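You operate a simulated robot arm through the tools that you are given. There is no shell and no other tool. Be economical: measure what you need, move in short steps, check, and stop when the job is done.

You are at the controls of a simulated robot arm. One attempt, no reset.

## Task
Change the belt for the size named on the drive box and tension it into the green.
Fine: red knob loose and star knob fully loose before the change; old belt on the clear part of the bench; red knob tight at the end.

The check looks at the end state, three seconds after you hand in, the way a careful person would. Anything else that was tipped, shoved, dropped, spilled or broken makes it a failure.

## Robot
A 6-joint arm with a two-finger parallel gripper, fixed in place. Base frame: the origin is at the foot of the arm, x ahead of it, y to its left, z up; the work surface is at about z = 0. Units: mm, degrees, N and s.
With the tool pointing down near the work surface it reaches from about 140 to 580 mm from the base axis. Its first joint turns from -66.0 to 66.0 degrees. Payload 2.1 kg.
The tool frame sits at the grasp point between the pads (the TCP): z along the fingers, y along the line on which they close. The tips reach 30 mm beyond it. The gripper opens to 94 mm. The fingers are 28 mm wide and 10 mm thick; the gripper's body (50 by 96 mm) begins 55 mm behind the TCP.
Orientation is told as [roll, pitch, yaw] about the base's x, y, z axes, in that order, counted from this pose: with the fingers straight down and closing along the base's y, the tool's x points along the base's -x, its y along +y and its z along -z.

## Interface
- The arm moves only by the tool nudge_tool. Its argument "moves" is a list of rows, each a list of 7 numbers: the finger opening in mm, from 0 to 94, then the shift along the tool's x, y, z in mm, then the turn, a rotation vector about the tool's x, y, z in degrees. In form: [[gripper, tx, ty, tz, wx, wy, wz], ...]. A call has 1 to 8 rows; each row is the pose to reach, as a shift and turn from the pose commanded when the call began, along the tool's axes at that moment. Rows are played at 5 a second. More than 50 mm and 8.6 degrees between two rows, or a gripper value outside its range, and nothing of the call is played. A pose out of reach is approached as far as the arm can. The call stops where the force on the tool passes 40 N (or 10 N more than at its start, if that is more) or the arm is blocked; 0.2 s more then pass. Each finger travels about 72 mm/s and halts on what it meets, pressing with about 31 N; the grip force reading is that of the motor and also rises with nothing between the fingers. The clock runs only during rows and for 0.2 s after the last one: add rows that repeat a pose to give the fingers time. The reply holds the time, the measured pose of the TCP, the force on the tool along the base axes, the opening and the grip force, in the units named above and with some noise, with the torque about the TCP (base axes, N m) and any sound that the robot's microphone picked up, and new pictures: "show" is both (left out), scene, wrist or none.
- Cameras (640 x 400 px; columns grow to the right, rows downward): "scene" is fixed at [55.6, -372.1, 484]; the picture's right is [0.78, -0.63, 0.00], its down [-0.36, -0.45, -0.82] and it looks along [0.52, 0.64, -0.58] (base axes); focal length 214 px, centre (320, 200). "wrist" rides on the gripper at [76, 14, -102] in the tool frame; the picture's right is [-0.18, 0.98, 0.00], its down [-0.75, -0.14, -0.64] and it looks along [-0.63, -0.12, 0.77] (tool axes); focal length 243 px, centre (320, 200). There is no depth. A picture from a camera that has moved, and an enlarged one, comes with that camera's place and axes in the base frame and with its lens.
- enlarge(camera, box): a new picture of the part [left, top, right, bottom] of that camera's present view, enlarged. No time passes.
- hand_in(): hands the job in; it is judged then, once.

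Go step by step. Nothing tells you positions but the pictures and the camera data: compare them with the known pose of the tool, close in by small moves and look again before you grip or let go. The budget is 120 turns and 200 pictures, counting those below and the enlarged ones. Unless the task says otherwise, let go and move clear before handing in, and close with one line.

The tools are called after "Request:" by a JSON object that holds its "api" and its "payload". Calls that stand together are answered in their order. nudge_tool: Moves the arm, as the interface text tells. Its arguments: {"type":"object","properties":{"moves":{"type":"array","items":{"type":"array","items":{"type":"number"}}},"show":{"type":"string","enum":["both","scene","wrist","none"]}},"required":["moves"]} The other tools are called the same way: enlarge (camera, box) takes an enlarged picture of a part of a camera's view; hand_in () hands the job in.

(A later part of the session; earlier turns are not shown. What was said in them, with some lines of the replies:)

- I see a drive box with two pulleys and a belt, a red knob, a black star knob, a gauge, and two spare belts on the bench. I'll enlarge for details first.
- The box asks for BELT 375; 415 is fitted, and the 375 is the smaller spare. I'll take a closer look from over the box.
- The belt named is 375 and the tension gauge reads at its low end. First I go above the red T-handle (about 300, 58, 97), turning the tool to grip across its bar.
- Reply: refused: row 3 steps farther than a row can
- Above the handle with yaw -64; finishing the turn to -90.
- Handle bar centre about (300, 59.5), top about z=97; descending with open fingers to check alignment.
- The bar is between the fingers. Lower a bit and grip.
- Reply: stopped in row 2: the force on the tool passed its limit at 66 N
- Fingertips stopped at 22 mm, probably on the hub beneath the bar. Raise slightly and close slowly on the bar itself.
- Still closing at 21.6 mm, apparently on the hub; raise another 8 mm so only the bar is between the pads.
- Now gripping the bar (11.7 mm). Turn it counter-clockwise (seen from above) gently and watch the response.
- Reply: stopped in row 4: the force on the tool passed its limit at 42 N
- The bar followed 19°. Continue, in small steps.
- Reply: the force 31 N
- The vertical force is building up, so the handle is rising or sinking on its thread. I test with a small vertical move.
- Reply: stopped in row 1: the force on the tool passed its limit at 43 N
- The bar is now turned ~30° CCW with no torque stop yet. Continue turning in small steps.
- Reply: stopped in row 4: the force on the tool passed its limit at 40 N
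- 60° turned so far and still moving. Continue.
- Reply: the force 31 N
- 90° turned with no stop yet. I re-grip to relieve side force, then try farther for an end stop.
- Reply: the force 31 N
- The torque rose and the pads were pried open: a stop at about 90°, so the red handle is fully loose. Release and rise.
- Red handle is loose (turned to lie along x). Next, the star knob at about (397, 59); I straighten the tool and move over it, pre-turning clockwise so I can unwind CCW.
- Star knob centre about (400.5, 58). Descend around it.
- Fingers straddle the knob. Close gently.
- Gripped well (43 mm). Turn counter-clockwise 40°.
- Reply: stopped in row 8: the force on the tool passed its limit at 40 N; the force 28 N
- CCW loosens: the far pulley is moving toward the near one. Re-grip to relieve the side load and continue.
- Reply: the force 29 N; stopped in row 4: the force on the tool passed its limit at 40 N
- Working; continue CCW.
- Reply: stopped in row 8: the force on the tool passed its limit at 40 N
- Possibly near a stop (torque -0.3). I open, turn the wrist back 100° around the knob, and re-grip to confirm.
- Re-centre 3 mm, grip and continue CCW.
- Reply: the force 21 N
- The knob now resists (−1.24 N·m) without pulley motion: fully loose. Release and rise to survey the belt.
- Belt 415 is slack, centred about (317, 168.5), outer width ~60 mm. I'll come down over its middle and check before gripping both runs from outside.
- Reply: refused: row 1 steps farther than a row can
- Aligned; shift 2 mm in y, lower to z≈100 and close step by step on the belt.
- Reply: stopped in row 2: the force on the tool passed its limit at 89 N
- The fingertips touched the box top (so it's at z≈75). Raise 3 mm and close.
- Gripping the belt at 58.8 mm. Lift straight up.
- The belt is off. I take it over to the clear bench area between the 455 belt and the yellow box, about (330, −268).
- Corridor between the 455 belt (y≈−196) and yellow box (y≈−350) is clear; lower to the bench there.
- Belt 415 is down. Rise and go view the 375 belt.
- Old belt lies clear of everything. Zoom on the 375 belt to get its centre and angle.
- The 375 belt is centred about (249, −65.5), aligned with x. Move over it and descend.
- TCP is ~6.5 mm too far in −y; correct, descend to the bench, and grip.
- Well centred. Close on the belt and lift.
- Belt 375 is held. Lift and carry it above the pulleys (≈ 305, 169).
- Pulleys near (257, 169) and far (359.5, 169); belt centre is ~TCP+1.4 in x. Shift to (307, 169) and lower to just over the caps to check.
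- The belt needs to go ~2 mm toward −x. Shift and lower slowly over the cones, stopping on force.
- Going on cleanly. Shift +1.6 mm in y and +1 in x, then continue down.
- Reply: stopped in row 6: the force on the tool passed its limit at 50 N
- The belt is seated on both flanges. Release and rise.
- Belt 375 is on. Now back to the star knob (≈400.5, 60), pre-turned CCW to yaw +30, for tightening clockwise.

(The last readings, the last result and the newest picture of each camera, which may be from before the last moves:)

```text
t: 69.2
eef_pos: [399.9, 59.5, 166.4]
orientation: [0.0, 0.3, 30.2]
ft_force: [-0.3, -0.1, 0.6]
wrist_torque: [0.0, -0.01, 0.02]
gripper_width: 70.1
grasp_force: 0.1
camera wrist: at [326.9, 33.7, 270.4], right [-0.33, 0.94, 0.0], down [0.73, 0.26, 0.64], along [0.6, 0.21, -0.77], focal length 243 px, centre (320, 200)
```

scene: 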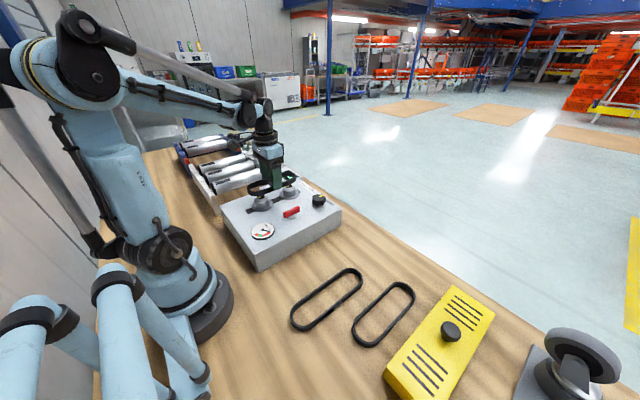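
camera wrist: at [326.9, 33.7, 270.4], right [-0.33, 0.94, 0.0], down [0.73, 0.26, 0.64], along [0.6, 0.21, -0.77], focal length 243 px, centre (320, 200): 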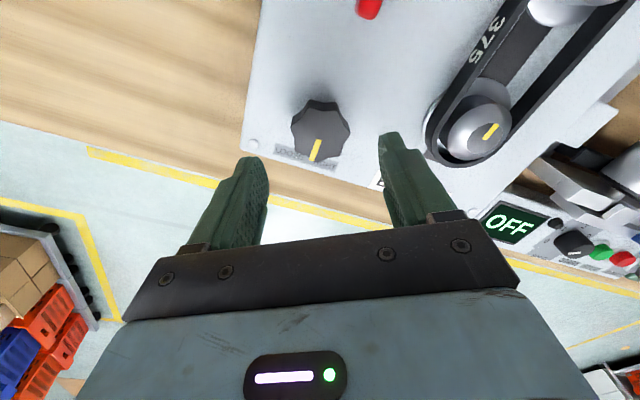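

Aligned; descend and grip.

Request:
{"api": "nudge_tool", "payload": {"moves": [[66, 0, 0, 20, 0, 0, 0], [66, 0, 0, 42, 0, 0, 0], [66, 0, 0, 54, 0, 0, 0], [56, 0, 0, 54, 0, 0, 0], [48, 0, 0, 54, 0, 0, 0], [42, 0, 0, 54, 0, 0, 0], [36, 0, 0, 54, 0, 0, 0], [30, 0, 0, 54, 0, 0, 0]], "show": "wrist"}}

Request:
{"api": "enlarge", "payload": {"camera": "scene", "box": [220, 160, 340, 250]}}

```text
t: 71.0
eef_pos: [399.8, 60.2, 112.0]
orientation: [0.0, 0.3, 30.1]
ft_force: [-0.1, 1.6, -8.5]
wrist_torque: [-0.01, 0.01, -0.06]
gripper_width: 42.8
grasp_force: 45.2
camera wrist: at [326.7, 34.2, 215.4], right [-0.33, 0.94, 0.0], down [0.73, 0.26, 0.64], along [0.6, 0.21, -0.77], focal length 243 px, centre (320, 200)
```

wrist: 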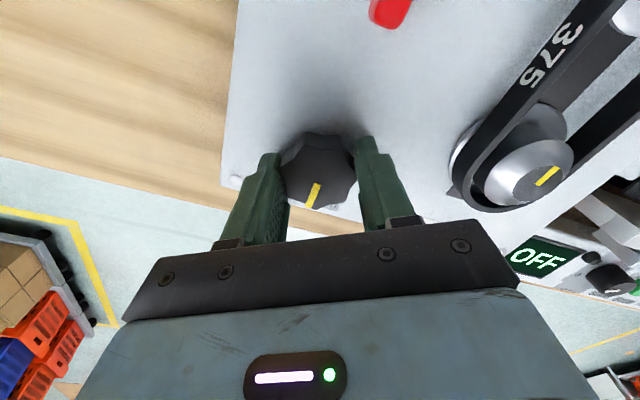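

```text
4.44 times, centred on (280, 205) of scene
camera zoom: at [55.7, -372.1, 484.0], right [0.78, -0.63, 0.0], down [-0.36, -0.45, -0.82], along [0.52, 0.64, -0.58], focal length 953 px, centre (498, 178)
```

zoom: 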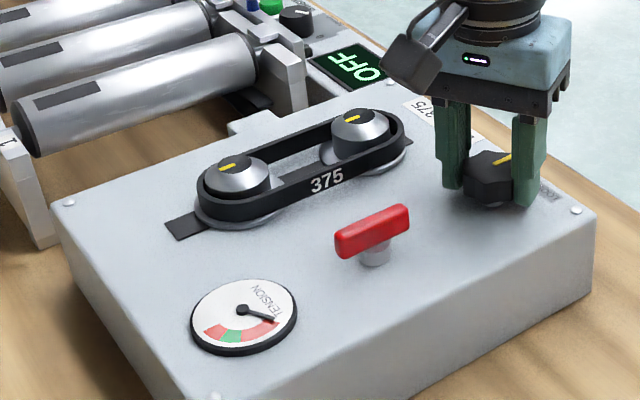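

Gripped. Turn clockwise 24° and check the gauge.

Request:
{"api": "nudge_tool", "payload": {"moves": [[30, 0, 0, 0, 0, 0, 6], [30, 0, 0, 0, 0, 0, 12], [30, 0, 0, 0, 0, 0, 18], [30, 0, 0, 0, 0, 0, 24]], "show": "none"}}

Request:
{"api": "enlarge", "payload": {"camera": "scene", "box": [220, 160, 340, 250]}}

```text
t: 72.0
eef_pos: [400.9, 61.4, 112.3]
orientation: [0.0, 0.4, 6.0]
ft_force: [-11.7, 6.3, -33.2]
wrist_torque: [0.16, 0.6, -0.01]
gripper_width: 43.0
grasp_force: 44.8
```

```text
4.44 times, centred on (280, 205) of scene
camera zoom: at [55.8, -372.0, 484.0], right [0.78, -0.63, 0.0], down [-0.36, -0.45, -0.82], along [0.52, 0.64, -0.58], focal length 953 px, centre (498, 178)
```

zoom: 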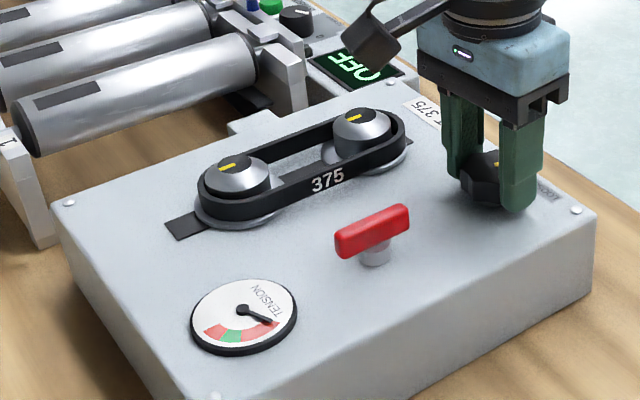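

The needle begins to move. Continue in smaller steps.

Request:
{"api": "nudge_tool", "payload": {"moves": [[30, 0, 0, 1, 0, 0, 3], [30, 0, 0, 1, 0, 0, 6], [30, 0, 0, 1, 0, 0, 9], [30, 0, 0, 1, 0, 0, 12], [30, 0, 0, 1, 0, 0, 12]], "show": "none"}}

Request:
{"api": "enlarge", "payload": {"camera": "scene", "box": [240, 200, 300, 250]}}

```text
t: 73.2
eef_pos: [401.9, 61.1, 112.3]
orientation: [-0.1, 0.6, -6.0]
ft_force: [-13.1, 14.2, 7.6]
wrist_torque: [0.51, 1.33, -0.06]
gripper_width: 43.0
grasp_force: 44.3
```

```text
8.00 times, centred on (270, 225) of scene
camera zoom: at [55.6, -372.1, 484.0], right [0.78, -0.63, 0.0], down [-0.36, -0.45, -0.82], along [0.52, 0.64, -0.58], focal length 1716 px, centre (720, 0)
```

zoom: 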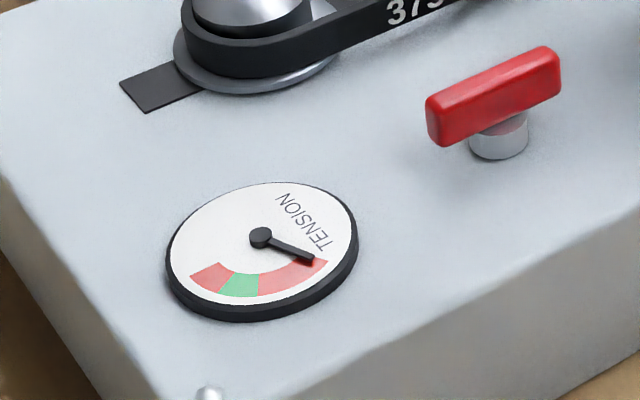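

Request:
{"api": "nudge_tool", "payload": {"moves": [[30, 0, 0, 0, 0, 0, 4], [30, 0, 0, 0, 0, 0, 8], [30, 0, 0, 0, 0, 0, 12], [30, 0, 0, 0, 0, 0, 16], [30, 0, 0, 0, 0, 0, 16]], "show": "none"}}

Request:
{"api": "enlarge", "payload": {"camera": "scene", "box": [240, 200, 300, 250]}}

```text
t: 74.4
eef_pos: [401.1, 60.3, 112.8]
orientation: [0.1, 0.4, -21.9]
ft_force: [-17.1, 20.7, 22.6]
wrist_torque: [-0.01, -0.15, -0.02]
gripper_width: 42.6
grasp_force: 45.1
```

```text
8.00 times, centred on (270, 225) of scene
camera zoom: at [55.5, -372.1, 484.0], right [0.78, -0.63, 0.0], down [-0.36, -0.45, -0.82], along [0.52, 0.64, -0.58], focal length 1716 px, centre (720, 0)
```

zoom: 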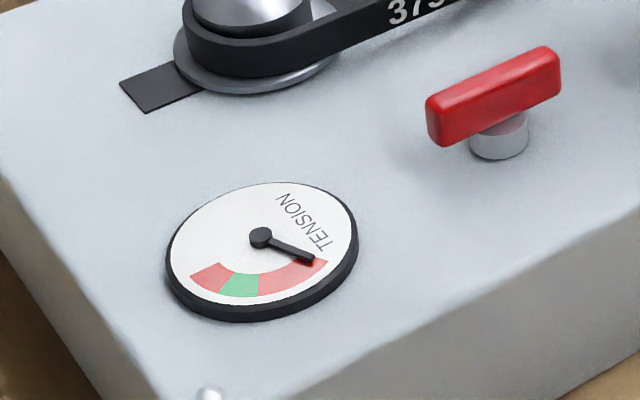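

Request:
{"api": "nudge_tool", "payload": {"moves": [[30, 0, 0, 0, 0, 0, 0]], "show": "wrist"}}

Request:
{"api": "enlarge", "payload": {"camera": "scene", "box": [240, 160, 340, 220]}}

```text
t: 74.8
eef_pos: [401.3, 60.3, 112.9]
orientation: [0.1, 0.4, -21.9]
ft_force: [-18.1, 21.6, 22.7]
wrist_torque: [-0.03, -0.16, -0.02]
gripper_width: 43.0
grasp_force: 45.3
camera wrist: at [335.7, 101.2, 216.3], right [0.54, 0.84, 0.0], down [0.65, -0.41, 0.64], along [0.54, -0.34, -0.77], focal length 243 px, centre (320, 200)
```

wrist: 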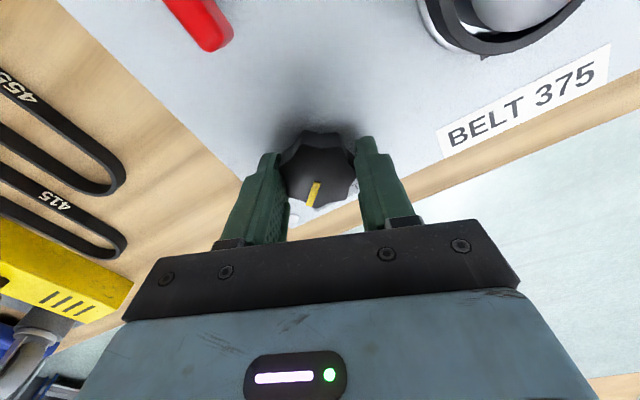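

```text
6.40 times, centred on (290, 190) of scene
camera zoom: at [55.5, -372.1, 484.0], right [0.78, -0.63, 0.0], down [-0.36, -0.45, -0.82], along [0.52, 0.64, -0.58], focal length 1373 px, centre (512, 264)
```

zoom: 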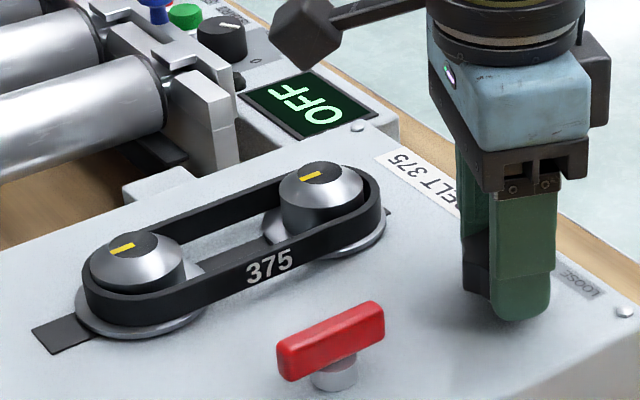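

Knob turns with the gripper; slack is still being taken up. Relieve side load and continue clockwise.

Request:
{"api": "nudge_tool", "payload": {"moves": [[30, 0.9, 0.5, -0.6, 0, 0, 0], [30, 0.9, 0.5, -0.6, 0, 0, 4], [30, 0.9, 0.5, -0.6, 0, 0, 8], [30, 0.9, 0.5, -0.6, 0, 0, 12], [30, 0.9, 0.5, -0.6, 0, 0, 16], [30, 0.9, 0.5, -0.6, 0, 0, 16]], "show": "none"}}

Request:
{"api": "enlarge", "payload": {"camera": "scene", "box": [230, 170, 310, 250]}}

```text
t: 76.2
eef_pos: [401.5, 60.3, 112.5]
orientation: [-0.3, -0.1, -37.9]
ft_force: [14.0, -0.8, -5.7]
wrist_torque: [0.66, -0.44, 0.01]
gripper_width: 42.5
grasp_force: 45.0
```

```text
5.00 times, centred on (270, 210) of scene
camera zoom: at [55.7, -372.1, 484.0], right [0.78, -0.63, 0.0], down [-0.36, -0.45, -0.82], along [0.52, 0.64, -0.58], focal length 1072 px, centre (570, 150)
```

zoom: 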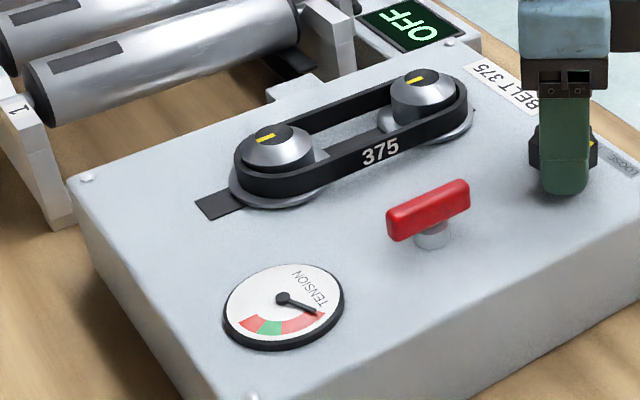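

Request:
{"api": "nudge_tool", "payload": {"moves": [[30, 0, 0, 0, 0, 0, 4], [30, 0, 0, 0, 0, 0, 8], [30, 0, 0, 0, 0, 0, 12], [30, 0, 0, 0, 0, 0, 16], [30, 0, 0, 0, 0, 0, 20], [30, 0, 0, 0, 0, 0, 20]], "show": "none"}}

Request:
{"api": "enlarge", "payload": {"camera": "scene", "box": [240, 200, 300, 250]}}

```text
t: 77.6
eef_pos: [401.7, 61.2, 113.1]
orientation: [0.0, -0.2, -57.9]
ft_force: [17.6, 2.5, 26.8]
wrist_torque: [-0.53, -0.63, 0.04]
gripper_width: 42.7
grasp_force: 44.6
```

```text
8.00 times, centred on (270, 225) of scene
camera zoom: at [55.5, -372.1, 484.0], right [0.78, -0.63, 0.0], down [-0.36, -0.45, -0.82], along [0.52, 0.64, -0.58], focal length 1716 px, centre (720, 0)
```

zoom: 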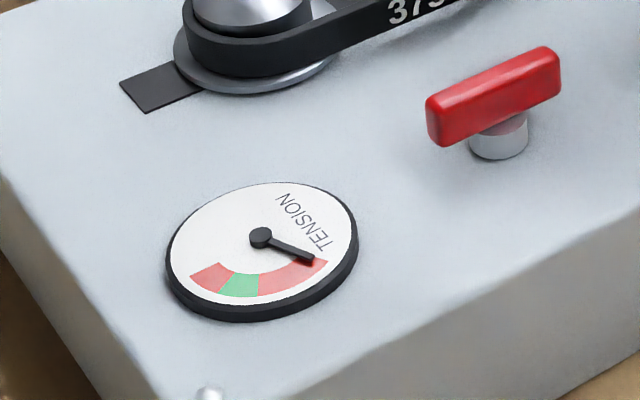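

Request:
{"api": "enlarge", "payload": {"camera": "scene", "box": [240, 160, 340, 220]}}

```text
6.40 times, centred on (290, 190) of scene
camera zoom: at [55.5, -372.1, 484.0], right [0.78, -0.63, 0.0], down [-0.36, -0.45, -0.82], along [0.52, 0.64, -0.58], focal length 1373 px, centre (512, 264)
```

zoom: 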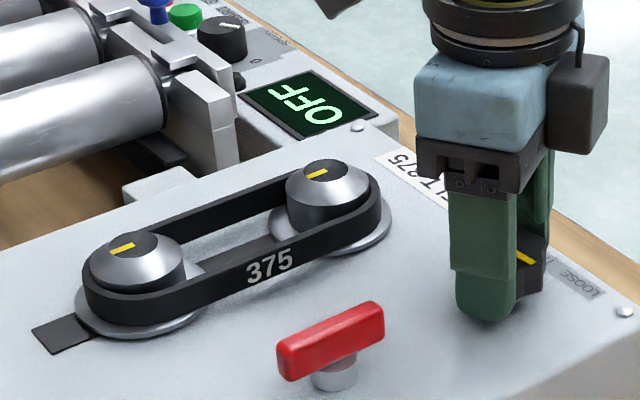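

The pulley is advancing and the slack is nearly gone. Continue in small steps.

Request:
{"api": "nudge_tool", "payload": {"moves": [[30, -0.3, 0.5, -0.7, 0, 0, 0], [30, -0.3, 0.5, -0.7, 0, 0, 4], [30, -0.3, 0.5, -0.7, 0, 0, 8], [30, -0.3, 0.5, -0.7, 0, 0, 12], [30, -0.3, 0.5, -0.7, 0, 0, 12]], "show": "none"}}

Request:
{"api": "enlarge", "payload": {"camera": "scene", "box": [230, 170, 310, 250]}}

```text
t: 78.8
eef_pos: [400.6, 59.6, 112.2]
orientation: [-0.3, -0.1, -70.0]
ft_force: [17.1, -7.4, -1.3]
wrist_torque: [1.26, -0.28, -0.03]
gripper_width: 42.5
grasp_force: 45.4
```

```text
5.00 times, centred on (270, 210) of scene
camera zoom: at [55.6, -372.1, 484.0], right [0.78, -0.63, 0.0], down [-0.36, -0.45, -0.82], along [0.52, 0.64, -0.58], focal length 1072 px, centre (570, 150)
```

zoom: 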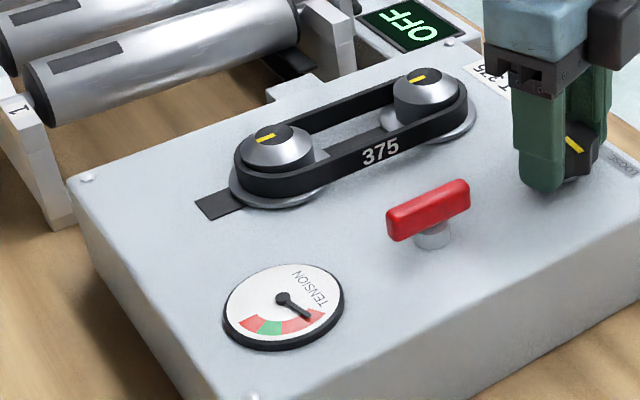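

The needle now climbs through the first red zone. Continue 8°.

Request:
{"api": "nudge_tool", "payload": {"moves": [[30, 0, 0, 0, 0, 0, 3], [30, 0, 0, 0, 0, 0, 6], [30, 0, 0, 0, 0, 0, 8], [30, 0, 0, 0, 0, 0, 8]], "show": "none"}}

Request:
{"api": "enlarge", "payload": {"camera": "scene", "box": [240, 200, 300, 250]}}

```text
t: 79.8
eef_pos: [401.1, 59.9, 112.1]
orientation: [-0.2, -0.1, -78.0]
ft_force: [13.8, -4.8, -31.8]
wrist_torque: [-0.1, -0.59, -0.01]
gripper_width: 42.8
grasp_force: 44.8
```

```text
8.00 times, centred on (270, 225) of scene
camera zoom: at [55.8, -372.0, 484.0], right [0.78, -0.63, 0.0], down [-0.36, -0.45, -0.82], along [0.52, 0.64, -0.58], focal length 1716 px, centre (720, 0)
```

zoom: 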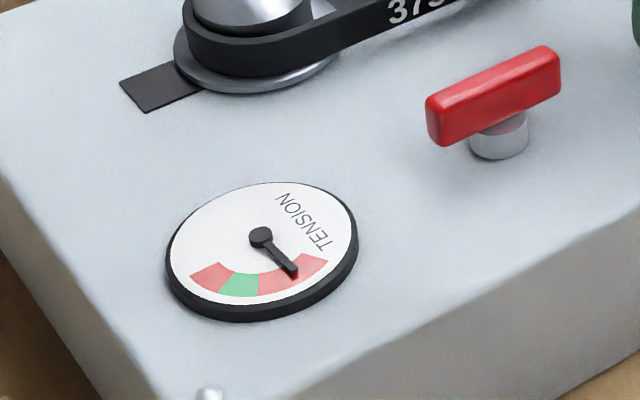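

Request:
{"api": "nudge_tool", "payload": {"moves": [[30, 0, 0.2, 0.7, 0, 0, 0], [30, 0, 0.2, 0.7, 0, 0, 3], [30, 0, 0.2, 0.7, 0, 0, 6], [30, 0, 0.2, 0.7, 0, 0, 8], [30, 0, 0.2, 0.7, 0, 0, 8]], "show": "none"}}

Request:
{"api": "enlarge", "payload": {"camera": "scene", "box": [240, 200, 300, 250]}}

```text
t: 81.0
eef_pos: [402.0, 60.4, 111.8]
orientation: [-0.5, -0.3, -86.0]
ft_force: [-6.8, -20.5, 9.6]
wrist_torque: [0.75, -0.12, 0.0]
gripper_width: 42.6
grasp_force: 44.8
```

```text
8.00 times, centred on (270, 225) of scene
camera zoom: at [55.6, -372.1, 484.0], right [0.78, -0.63, 0.0], down [-0.36, -0.45, -0.82], along [0.52, 0.64, -0.58], focal length 1716 px, centre (720, 0)
```

zoom: 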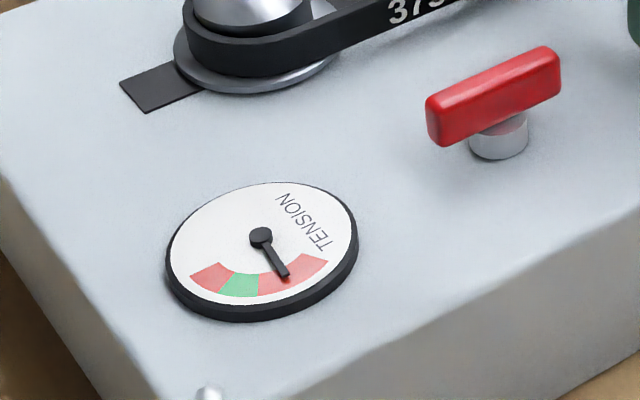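

8° gives about 9 px; roughly 36° more needed. Continue.

Request:
{"api": "nudge_tool", "payload": {"moves": [[30, 0, 0, 0, 0, 0, 3], [30, 0, 0, 0, 0, 0, 6], [30, 0, 0, 0, 0, 0, 9], [30, 0, 0, 0, 0, 0, 12], [30, 0, 0, 0, 0, 0, 12]], "show": "none"}}

Request:
{"api": "enlarge", "payload": {"camera": "scene", "box": [240, 200, 300, 250]}}

```text
t: 82.2
eef_pos: [401.0, 60.8, 112.0]
orientation: [-0.2, -0.4, -98.0]
ft_force: [-8.1, -25.1, -20.5]
wrist_torque: [-0.14, 0.02, 0.01]
gripper_width: 42.5
grasp_force: 44.9
```

```text
8.00 times, centred on (270, 225) of scene
camera zoom: at [55.7, -372.1, 484.0], right [0.78, -0.63, 0.0], down [-0.36, -0.45, -0.82], along [0.52, 0.64, -0.58], focal length 1716 px, centre (720, 0)
```

zoom: 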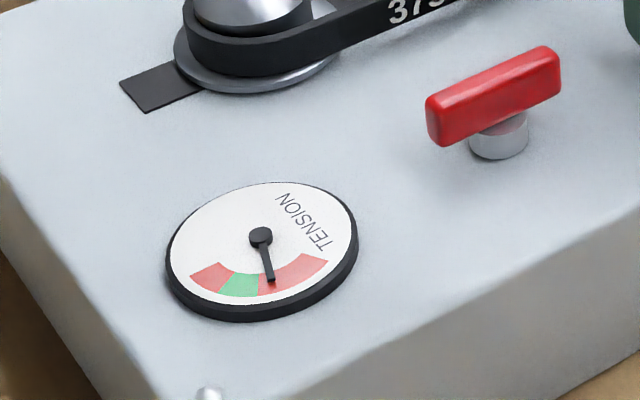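

Request:
{"api": "nudge_tool", "payload": {"moves": [[30, -0.7, -0.1, 0.5, 0, 0, 0], [30, -0.7, -0.1, 0.5, 0, 0, 4], [30, -0.7, -0.1, 0.5, 0, 0, 8], [30, -0.7, -0.1, 0.5, 0, 0, 12], [30, -0.7, -0.1, 0.5, 0, 0, 12]], "show": "none"}}

Request:
{"api": "enlarge", "payload": {"camera": "scene", "box": [240, 200, 300, 250]}}

```text
t: 83.4
eef_pos: [401.0, 60.8, 111.9]
orientation: [-0.1, -0.4, -110.0]
ft_force: [3.9, -9.8, -12.4]
wrist_torque: [-1.41, 0.25, -0.03]
gripper_width: 42.7
grasp_force: 44.7
```

```text
8.00 times, centred on (270, 225) of scene
camera zoom: at [55.7, -372.0, 484.0], right [0.78, -0.63, 0.0], down [-0.36, -0.45, -0.82], along [0.52, 0.64, -0.58], focal length 1716 px, centre (720, 0)
```

zoom: 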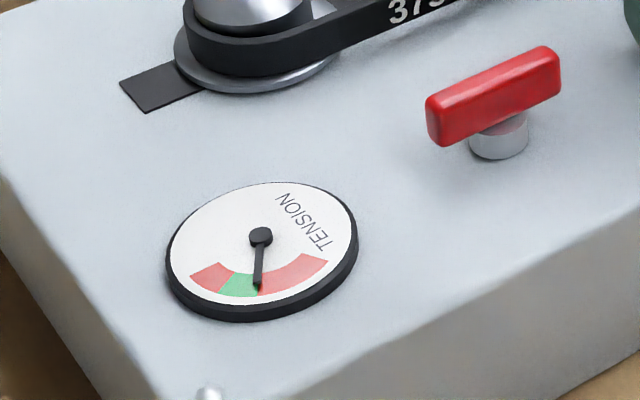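

Needle is entering green. About 11° more for the middle.

Request:
{"api": "nudge_tool", "payload": {"moves": [[30, 0, 0, 0, 0, 0, 3], [30, 0, 0, 0, 0, 0, 6], [30, 0, 0, 0, 0, 0, 9], [30, 0, 0, 0, 0, 0, 11], [30, 0, 0, 0, 0, 0, 11]], "show": "none"}}

Request:
{"api": "enlarge", "payload": {"camera": "scene", "box": [240, 200, 300, 250]}}

```text
t: 84.6
eef_pos: [401.3, 60.0, 111.7]
orientation: [0.0, -0.1, -121.0]
ft_force: [12.6, -8.6, 22.7]
wrist_torque: [-0.19, -0.84, -0.05]
gripper_width: 42.4
grasp_force: 45.1
```

```text
8.00 times, centred on (270, 225) of scene
camera zoom: at [55.5, -372.1, 484.0], right [0.78, -0.63, 0.0], down [-0.36, -0.45, -0.82], along [0.52, 0.64, -0.58], focal length 1716 px, centre (720, 0)
```

zoom: 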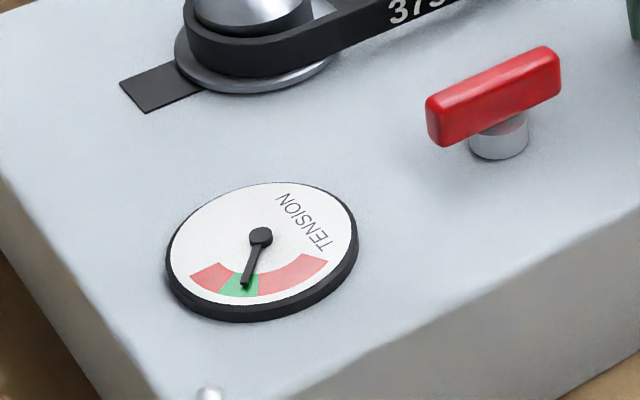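

Needle is mid-green. Release the knob, rise, and check it holds.

Request:
{"api": "nudge_tool", "payload": {"moves": [[48, 0, 0, 0, 0, 0, 0], [60, 0, 0, 0, 0, 0, 0], [66, 0, 0, 0, 0, 0, 0], [66, 0, 0, -30, 0, 0, 0], [66, 0, 0, -70, 0, 0, 0], [66, 0, 0, -100, 0, 0, -4]], "show": "none"}}

Request:
{"api": "enlarge", "payload": {"camera": "scene", "box": [230, 170, 350, 250]}}

```text
t: 86.0
eef_pos: [398.3, 60.6, 213.5]
orientation: [-0.2, -0.2, -116.7]
ft_force: [0.4, -0.1, -0.8]
wrist_torque: [0.02, 0.03, 0.04]
gripper_width: 65.7
grasp_force: 0.0
```

```text
5.00 times, centred on (290, 210) of scene
camera zoom: at [55.6, -372.1, 484.0], right [0.78, -0.63, 0.0], down [-0.36, -0.45, -0.82], along [0.52, 0.64, -0.58], focal length 1072 px, centre (470, 150)
```

zoom: 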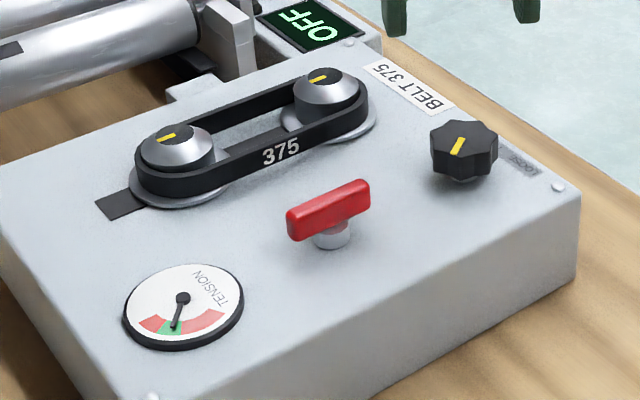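

The needle holds in green. Now re-orient over the red handle.

Request:
{"api": "nudge_tool", "payload": {"moves": [[50, -6, -11, 0, 0, 0, -8.3], [50, -12, -22, 0, 0, 0, -16.6], [50, -18, -33, 0, 0, 0, -24.9], [50, -24, -44, 0, 0, 0, -33.2], [50, -30, -55, 0, 0, 0, -41.5], [50, -36, -66, 0, 0, 0, -49.8], [50, -42, -77, 0, 0, 0, -58.1], [50, -45.4, -86.9, 0, 0, 0, -66.4]], "show": "none"}}

Request:
{"api": "nudge_tool", "payload": {"moves": [[50, 0, 0, 5, 0, 0, -8.4], [50, 0, 0, 10, 0, 0, -16.8], [50, 0, 0, 20, 0, 0, -25.2], [50, 0, 0, 30, 0, 0, -33.6], [50, 0, 0, 40, 0, 0, -42], [50, 0, 0, 50, 0, 0, -50.2], [50, 0, 0, 50, 0, 0, -50.2]], "show": "wrist"}}

```text
t: 87.8
eef_pos: [301.3, 59.6, 212.3]
orientation: [-0.3, 0.1, -50.3]
ft_force: [0.3, 0.5, -0.2]
wrist_torque: [-0.02, 0.01, -0.01]
gripper_width: 50.1
grasp_force: 0.0
```

```text
t: 89.4
eef_pos: [302.0, 60.5, 163.3]
orientation: [-0.2, 0.4, -0.3]
ft_force: [-0.3, 0.9, 0.0]
wrist_torque: [0.0, 0.0, 0.0]
gripper_width: 50.1
grasp_force: 0.1
camera wrist: at [226.4, 73.4, 266.3], right [0.19, 0.98, 0.0], down [0.76, -0.14, 0.64], along [0.63, -0.12, -0.77], focal length 243 px, centre (320, 200)
```

wrist: 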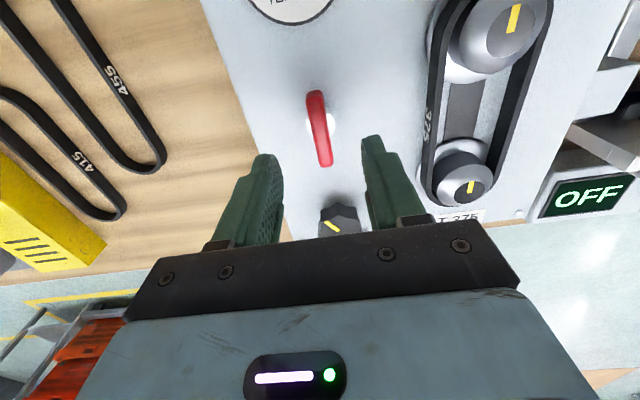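

Centre slightly and descend to the bar; grip.

Request:
{"api": "nudge_tool", "payload": {"moves": [[40, 1.5, -1, 20, 0, 0, 0], [36, 1.5, -1, 36, 0, 0, 0], [36, 1.5, -1, 42, 0, 0, 0], [26, 1.5, -1, 42, 0, 0, 0], [18, 1.5, -1, 42, 0, 0, 0], [12, 1.5, -1, 42, 0, 0, 0], [6, 1.5, -1, 42, 0, 0, 0], [6, 1.5, -1, 42, 0, 0, 0]], "show": "wrist"}}

Request:
{"api": "enlarge", "payload": {"camera": "scene", "box": [230, 170, 350, 250]}}

```text
t: 91.2
eef_pos: [300.9, 58.4, 120.2]
orientation: [-0.1, 0.3, -0.2]
ft_force: [0.0, 13.8, -5.4]
wrist_torque: [0.28, -0.07, -0.03]
gripper_width: 13.7
grasp_force: 6.5
camera wrist: at [225.3, 73.1, 224.2], right [0.19, 0.98, 0.0], down [0.76, -0.14, 0.64], along [0.63, -0.12, -0.77], focal length 243 px, centre (320, 200)
```

wrist: 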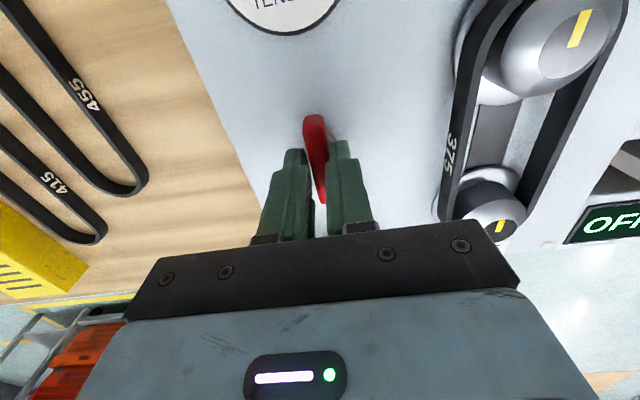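

```text
5.00 times, centred on (290, 210) of scene
camera zoom: at [55.7, -372.0, 484.0], right [0.78, -0.63, 0.0], down [-0.36, -0.45, -0.82], along [0.52, 0.64, -0.58], focal length 1072 px, centre (470, 150)
```

zoom: 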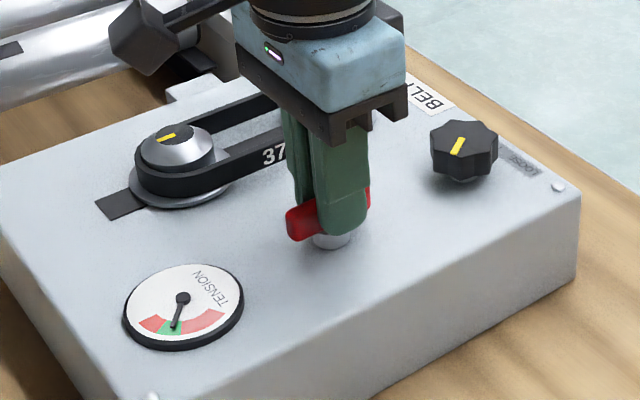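

Gripping the bar. Turn clockwise to tighten, in steps.

Request:
{"api": "nudge_tool", "payload": {"moves": [[4, 0, 0.8, 0, 0, 0, 0], [4, 0, 0.8, 0, 0, 0, 0], [4, 0, 0.8, 0, 0, 0, 5], [4, 0, 0.8, 0, 0, 0, 10], [4, 0, 0.8, 0, 0, 0, 15], [4, 0, 0.8, 0, 0, 0, 20], [4, 0, 0.8, 0, 0, 0, 25], [4, 0, 0.8, 0, 0, 0, 30]], "show": "none"}}

Request:
{"api": "nudge_tool", "payload": {"moves": [[4, 0, 0, 0, 0, 0, 5], [4, 0, 0, 0, 0, 0, 10], [4, 0, 0, 0, 0, 0, 15], [4, 0, 0, 0, 0, 0, 20]], "show": "wrist"}}

Request:
{"api": "enlarge", "payload": {"camera": "scene", "box": [230, 170, 350, 250]}}

```text
t: 93.0
eef_pos: [301.5, 59.0, 120.2]
orientation: [-0.2, 0.0, -30.5]
ft_force: [13.4, 0.5, 11.0]
wrist_torque: [0.94, 0.77, 0.0]
gripper_width: 11.8
grasp_force: 44.5
```

```text
t: 94.0
eef_pos: [301.4, 59.2, 118.9]
orientation: [-0.3, 0.1, -50.4]
ft_force: [-1.8, -1.8, -22.3]
wrist_torque: [-0.65, -1.13, 0.02]
gripper_width: 11.8
grasp_force: 44.9
camera wrist: at [263.8, 126.6, 223.4], right [0.88, 0.48, -0.01], down [0.38, -0.67, 0.64], along [0.31, -0.56, -0.77], focal length 243 px, centre (320, 200)
```

wrist: 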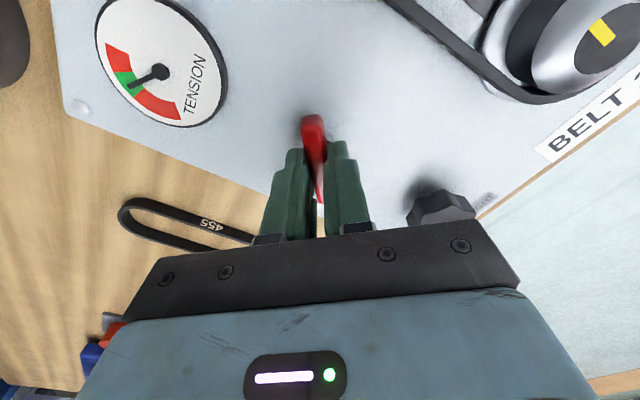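

```text
5.00 times, centred on (290, 210) of scene
camera zoom: at [55.7, -372.0, 484.0], right [0.78, -0.63, 0.0], down [-0.36, -0.45, -0.82], along [0.52, 0.64, -0.58], focal length 1072 px, centre (470, 150)
```

zoom: 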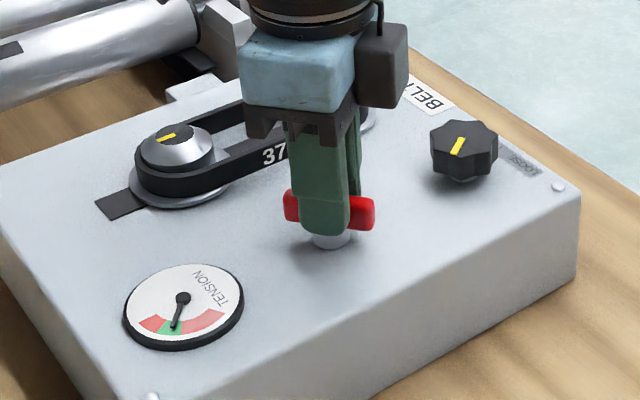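

Half way; the gauge is unchanged. Continue clockwise to the stop.

Request:
{"api": "nudge_tool", "payload": {"moves": [[4, 0, 0, 0.4, 0, 0, 5], [4, 0, 0, 0.4, 0, 0, 10], [4, 0, 0, 0.4, 0, 0, 15], [4, 0, 0, 0.4, 0, 0, 20]], "show": "none"}}

Request:
{"api": "nudge_tool", "payload": {"moves": [[4, 0, 0, 0, 0, 0, 5], [4, 0, 0, 0, 0, 0, 10], [4, 0, 0, 0, 0, 0, 15], [4, 0, 0, 0, 0, 0, 20]], "show": "none"}}

Request:
{"api": "nudge_tool", "payload": {"moves": [[4, 0, 0, 0, 0, 0, 4], [4, 0, 0, 0, 0, 0, 8], [4, 0, 0, 0, 0, 0, 12], [4, 0, 0, 0, 0, 0, 12]], "show": "wrist"}}

Request:
{"api": "enlarge", "payload": {"camera": "scene", "box": [230, 170, 350, 250]}}

```text
t: 95.0
eef_pos: [300.6, 59.8, 119.7]
orientation: [-0.6, -0.2, -70.4]
ft_force: [-17.9, -17.4, 30.4]
wrist_torque: [0.65, 0.13, 0.03]
gripper_width: 12.0
grasp_force: 45.1
```

```text
t: 96.0
eef_pos: [301.0, 58.1, 120.2]
orientation: [-0.6, -0.4, -90.3]
ft_force: [-20.7, -23.7, 21.8]
wrist_torque: [0.3, -0.2, 0.52]
gripper_width: 11.6
grasp_force: 44.9
```

```text
t: 97.0
eef_pos: [301.3, 59.4, 120.3]
orientation: [-0.6, -0.2, -102.2]
ft_force: [-22.1, -0.5, 1.9]
wrist_torque: [-0.32, -0.28, 1.61]
gripper_width: 17.5
grasp_force: 45.1
camera wrist: at [330.9, 130.4, 222.3], right [0.92, -0.39, -0.01], down [-0.29, -0.71, 0.65], along [-0.26, -0.59, -0.76], focal length 243 px, centre (320, 200)
```

wrist: 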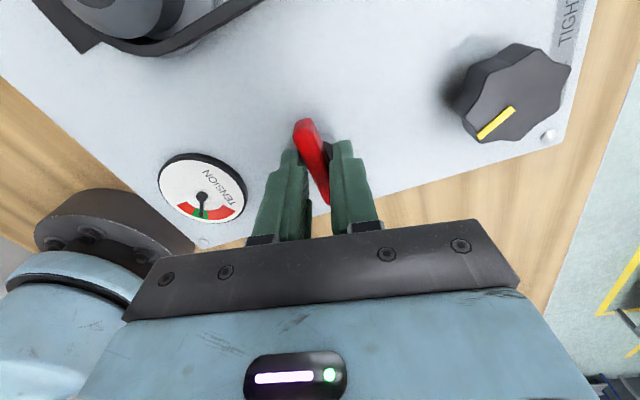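

```text
5.00 times, centred on (290, 210) of scene
camera zoom: at [55.6, -372.0, 484.0], right [0.78, -0.63, 0.0], down [-0.36, -0.45, -0.82], along [0.52, 0.64, -0.58], focal length 1072 px, centre (470, 150)
```

zoom: 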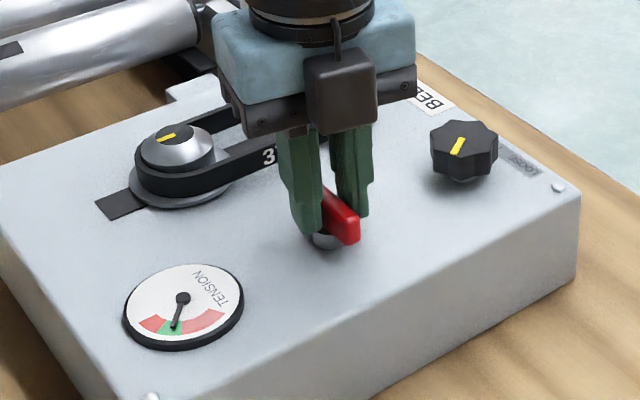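

The handle met its stop (torque 1.6 N·m, pads pried): tight. Release without turning it back, rise, and inspect.

Request:
{"api": "nudge_tool", "payload": {"moves": [[30, 0, 0, 0, 0, 0, 0], [50, 0, 0, 0, 0, 0, 0], [50, 0, 0, 0, 0, 0, 0], [50, 0, 0, -40, 0, 0, 0], [50, 0, 0, -85, 0, 0, 0], [50, 0, 0, -130, 0, 0, 0]], "show": "both"}}

Request:
{"api": "enlarge", "payload": {"camera": "scene", "box": [230, 170, 350, 250]}}

Request:
{"api": "enlarge", "payload": {"camera": "wrist", "box": [100, 0, 400, 180]}}

```text
t: 98.4
eef_pos: [301.0, 56.1, 249.3]
orientation: [-0.2, -0.2, -102.3]
ft_force: [0.1, -0.7, -0.4]
wrist_torque: [0.01, -0.02, 0.03]
gripper_width: 49.8
grasp_force: 0.0
camera wrist: at [331.2, 126.7, 351.4], right [0.92, -0.39, 0.0], down [-0.29, -0.7, 0.65], along [-0.25, -0.59, -0.76], focal length 243 px, centre (320, 200)
```

scene: 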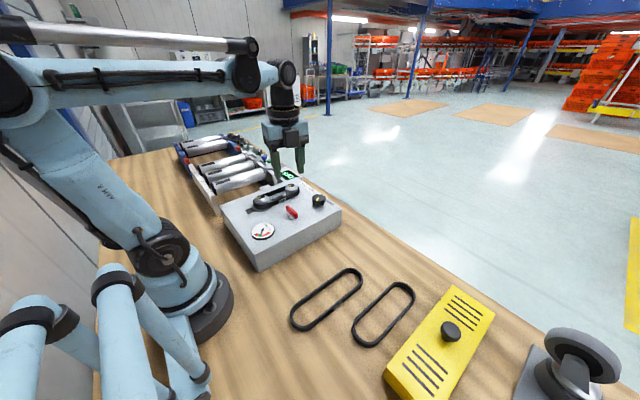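
wrist: 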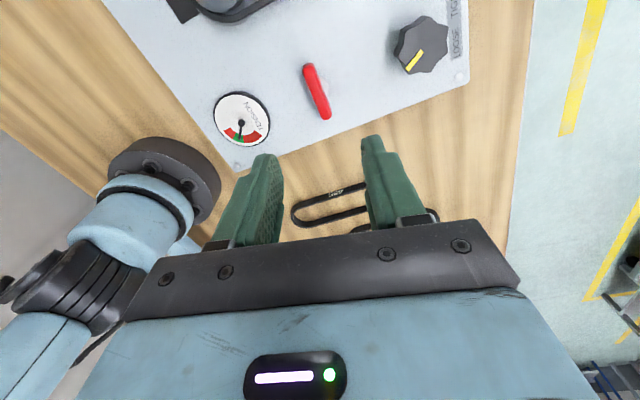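

```text
5.00 times, centred on (290, 210) of scene
camera zoom: at [55.6, -372.1, 484.0], right [0.78, -0.63, 0.0], down [-0.36, -0.45, -0.82], along [0.52, 0.64, -0.58], focal length 1072 px, centre (470, 150)
```

zoom: 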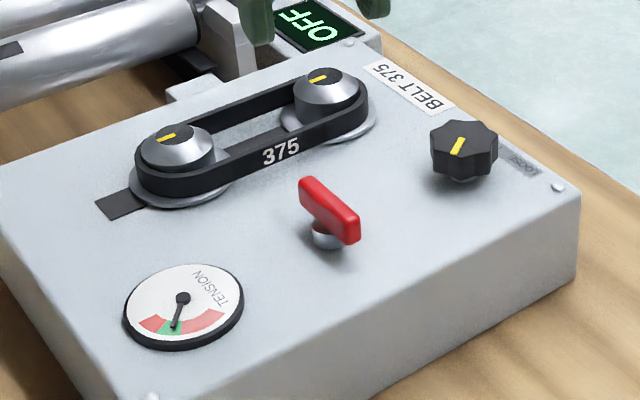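

```text
2.13 times, centred on (250, 90) of wrist
camera zoom: at [331.2, 126.7, 351.4], right [0.92, -0.39, 0.0], down [-0.29, -0.7, 0.65], along [-0.25, -0.59, -0.76], focal length 518 px, centre (469, 435)
```

zoom: 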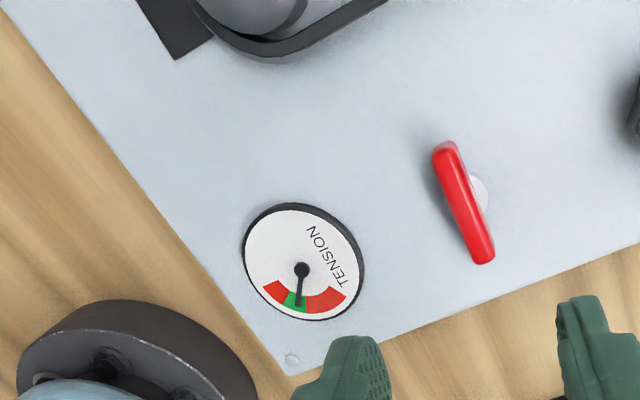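

Everything looks right: belt 375 is on both pulleys, the needle is in green, the red handle is back at its tight stop, the old 415 belt is on clear bench, and the arm is clear. Handing in.

Request:
{"api": "hand_in", "payload": {}}

```text
The job is handed in.
```

The 375 belt is fitted and tensioned into the green, the red knob is tight again, and the old 415 belt is lying on the clear part of the bench.
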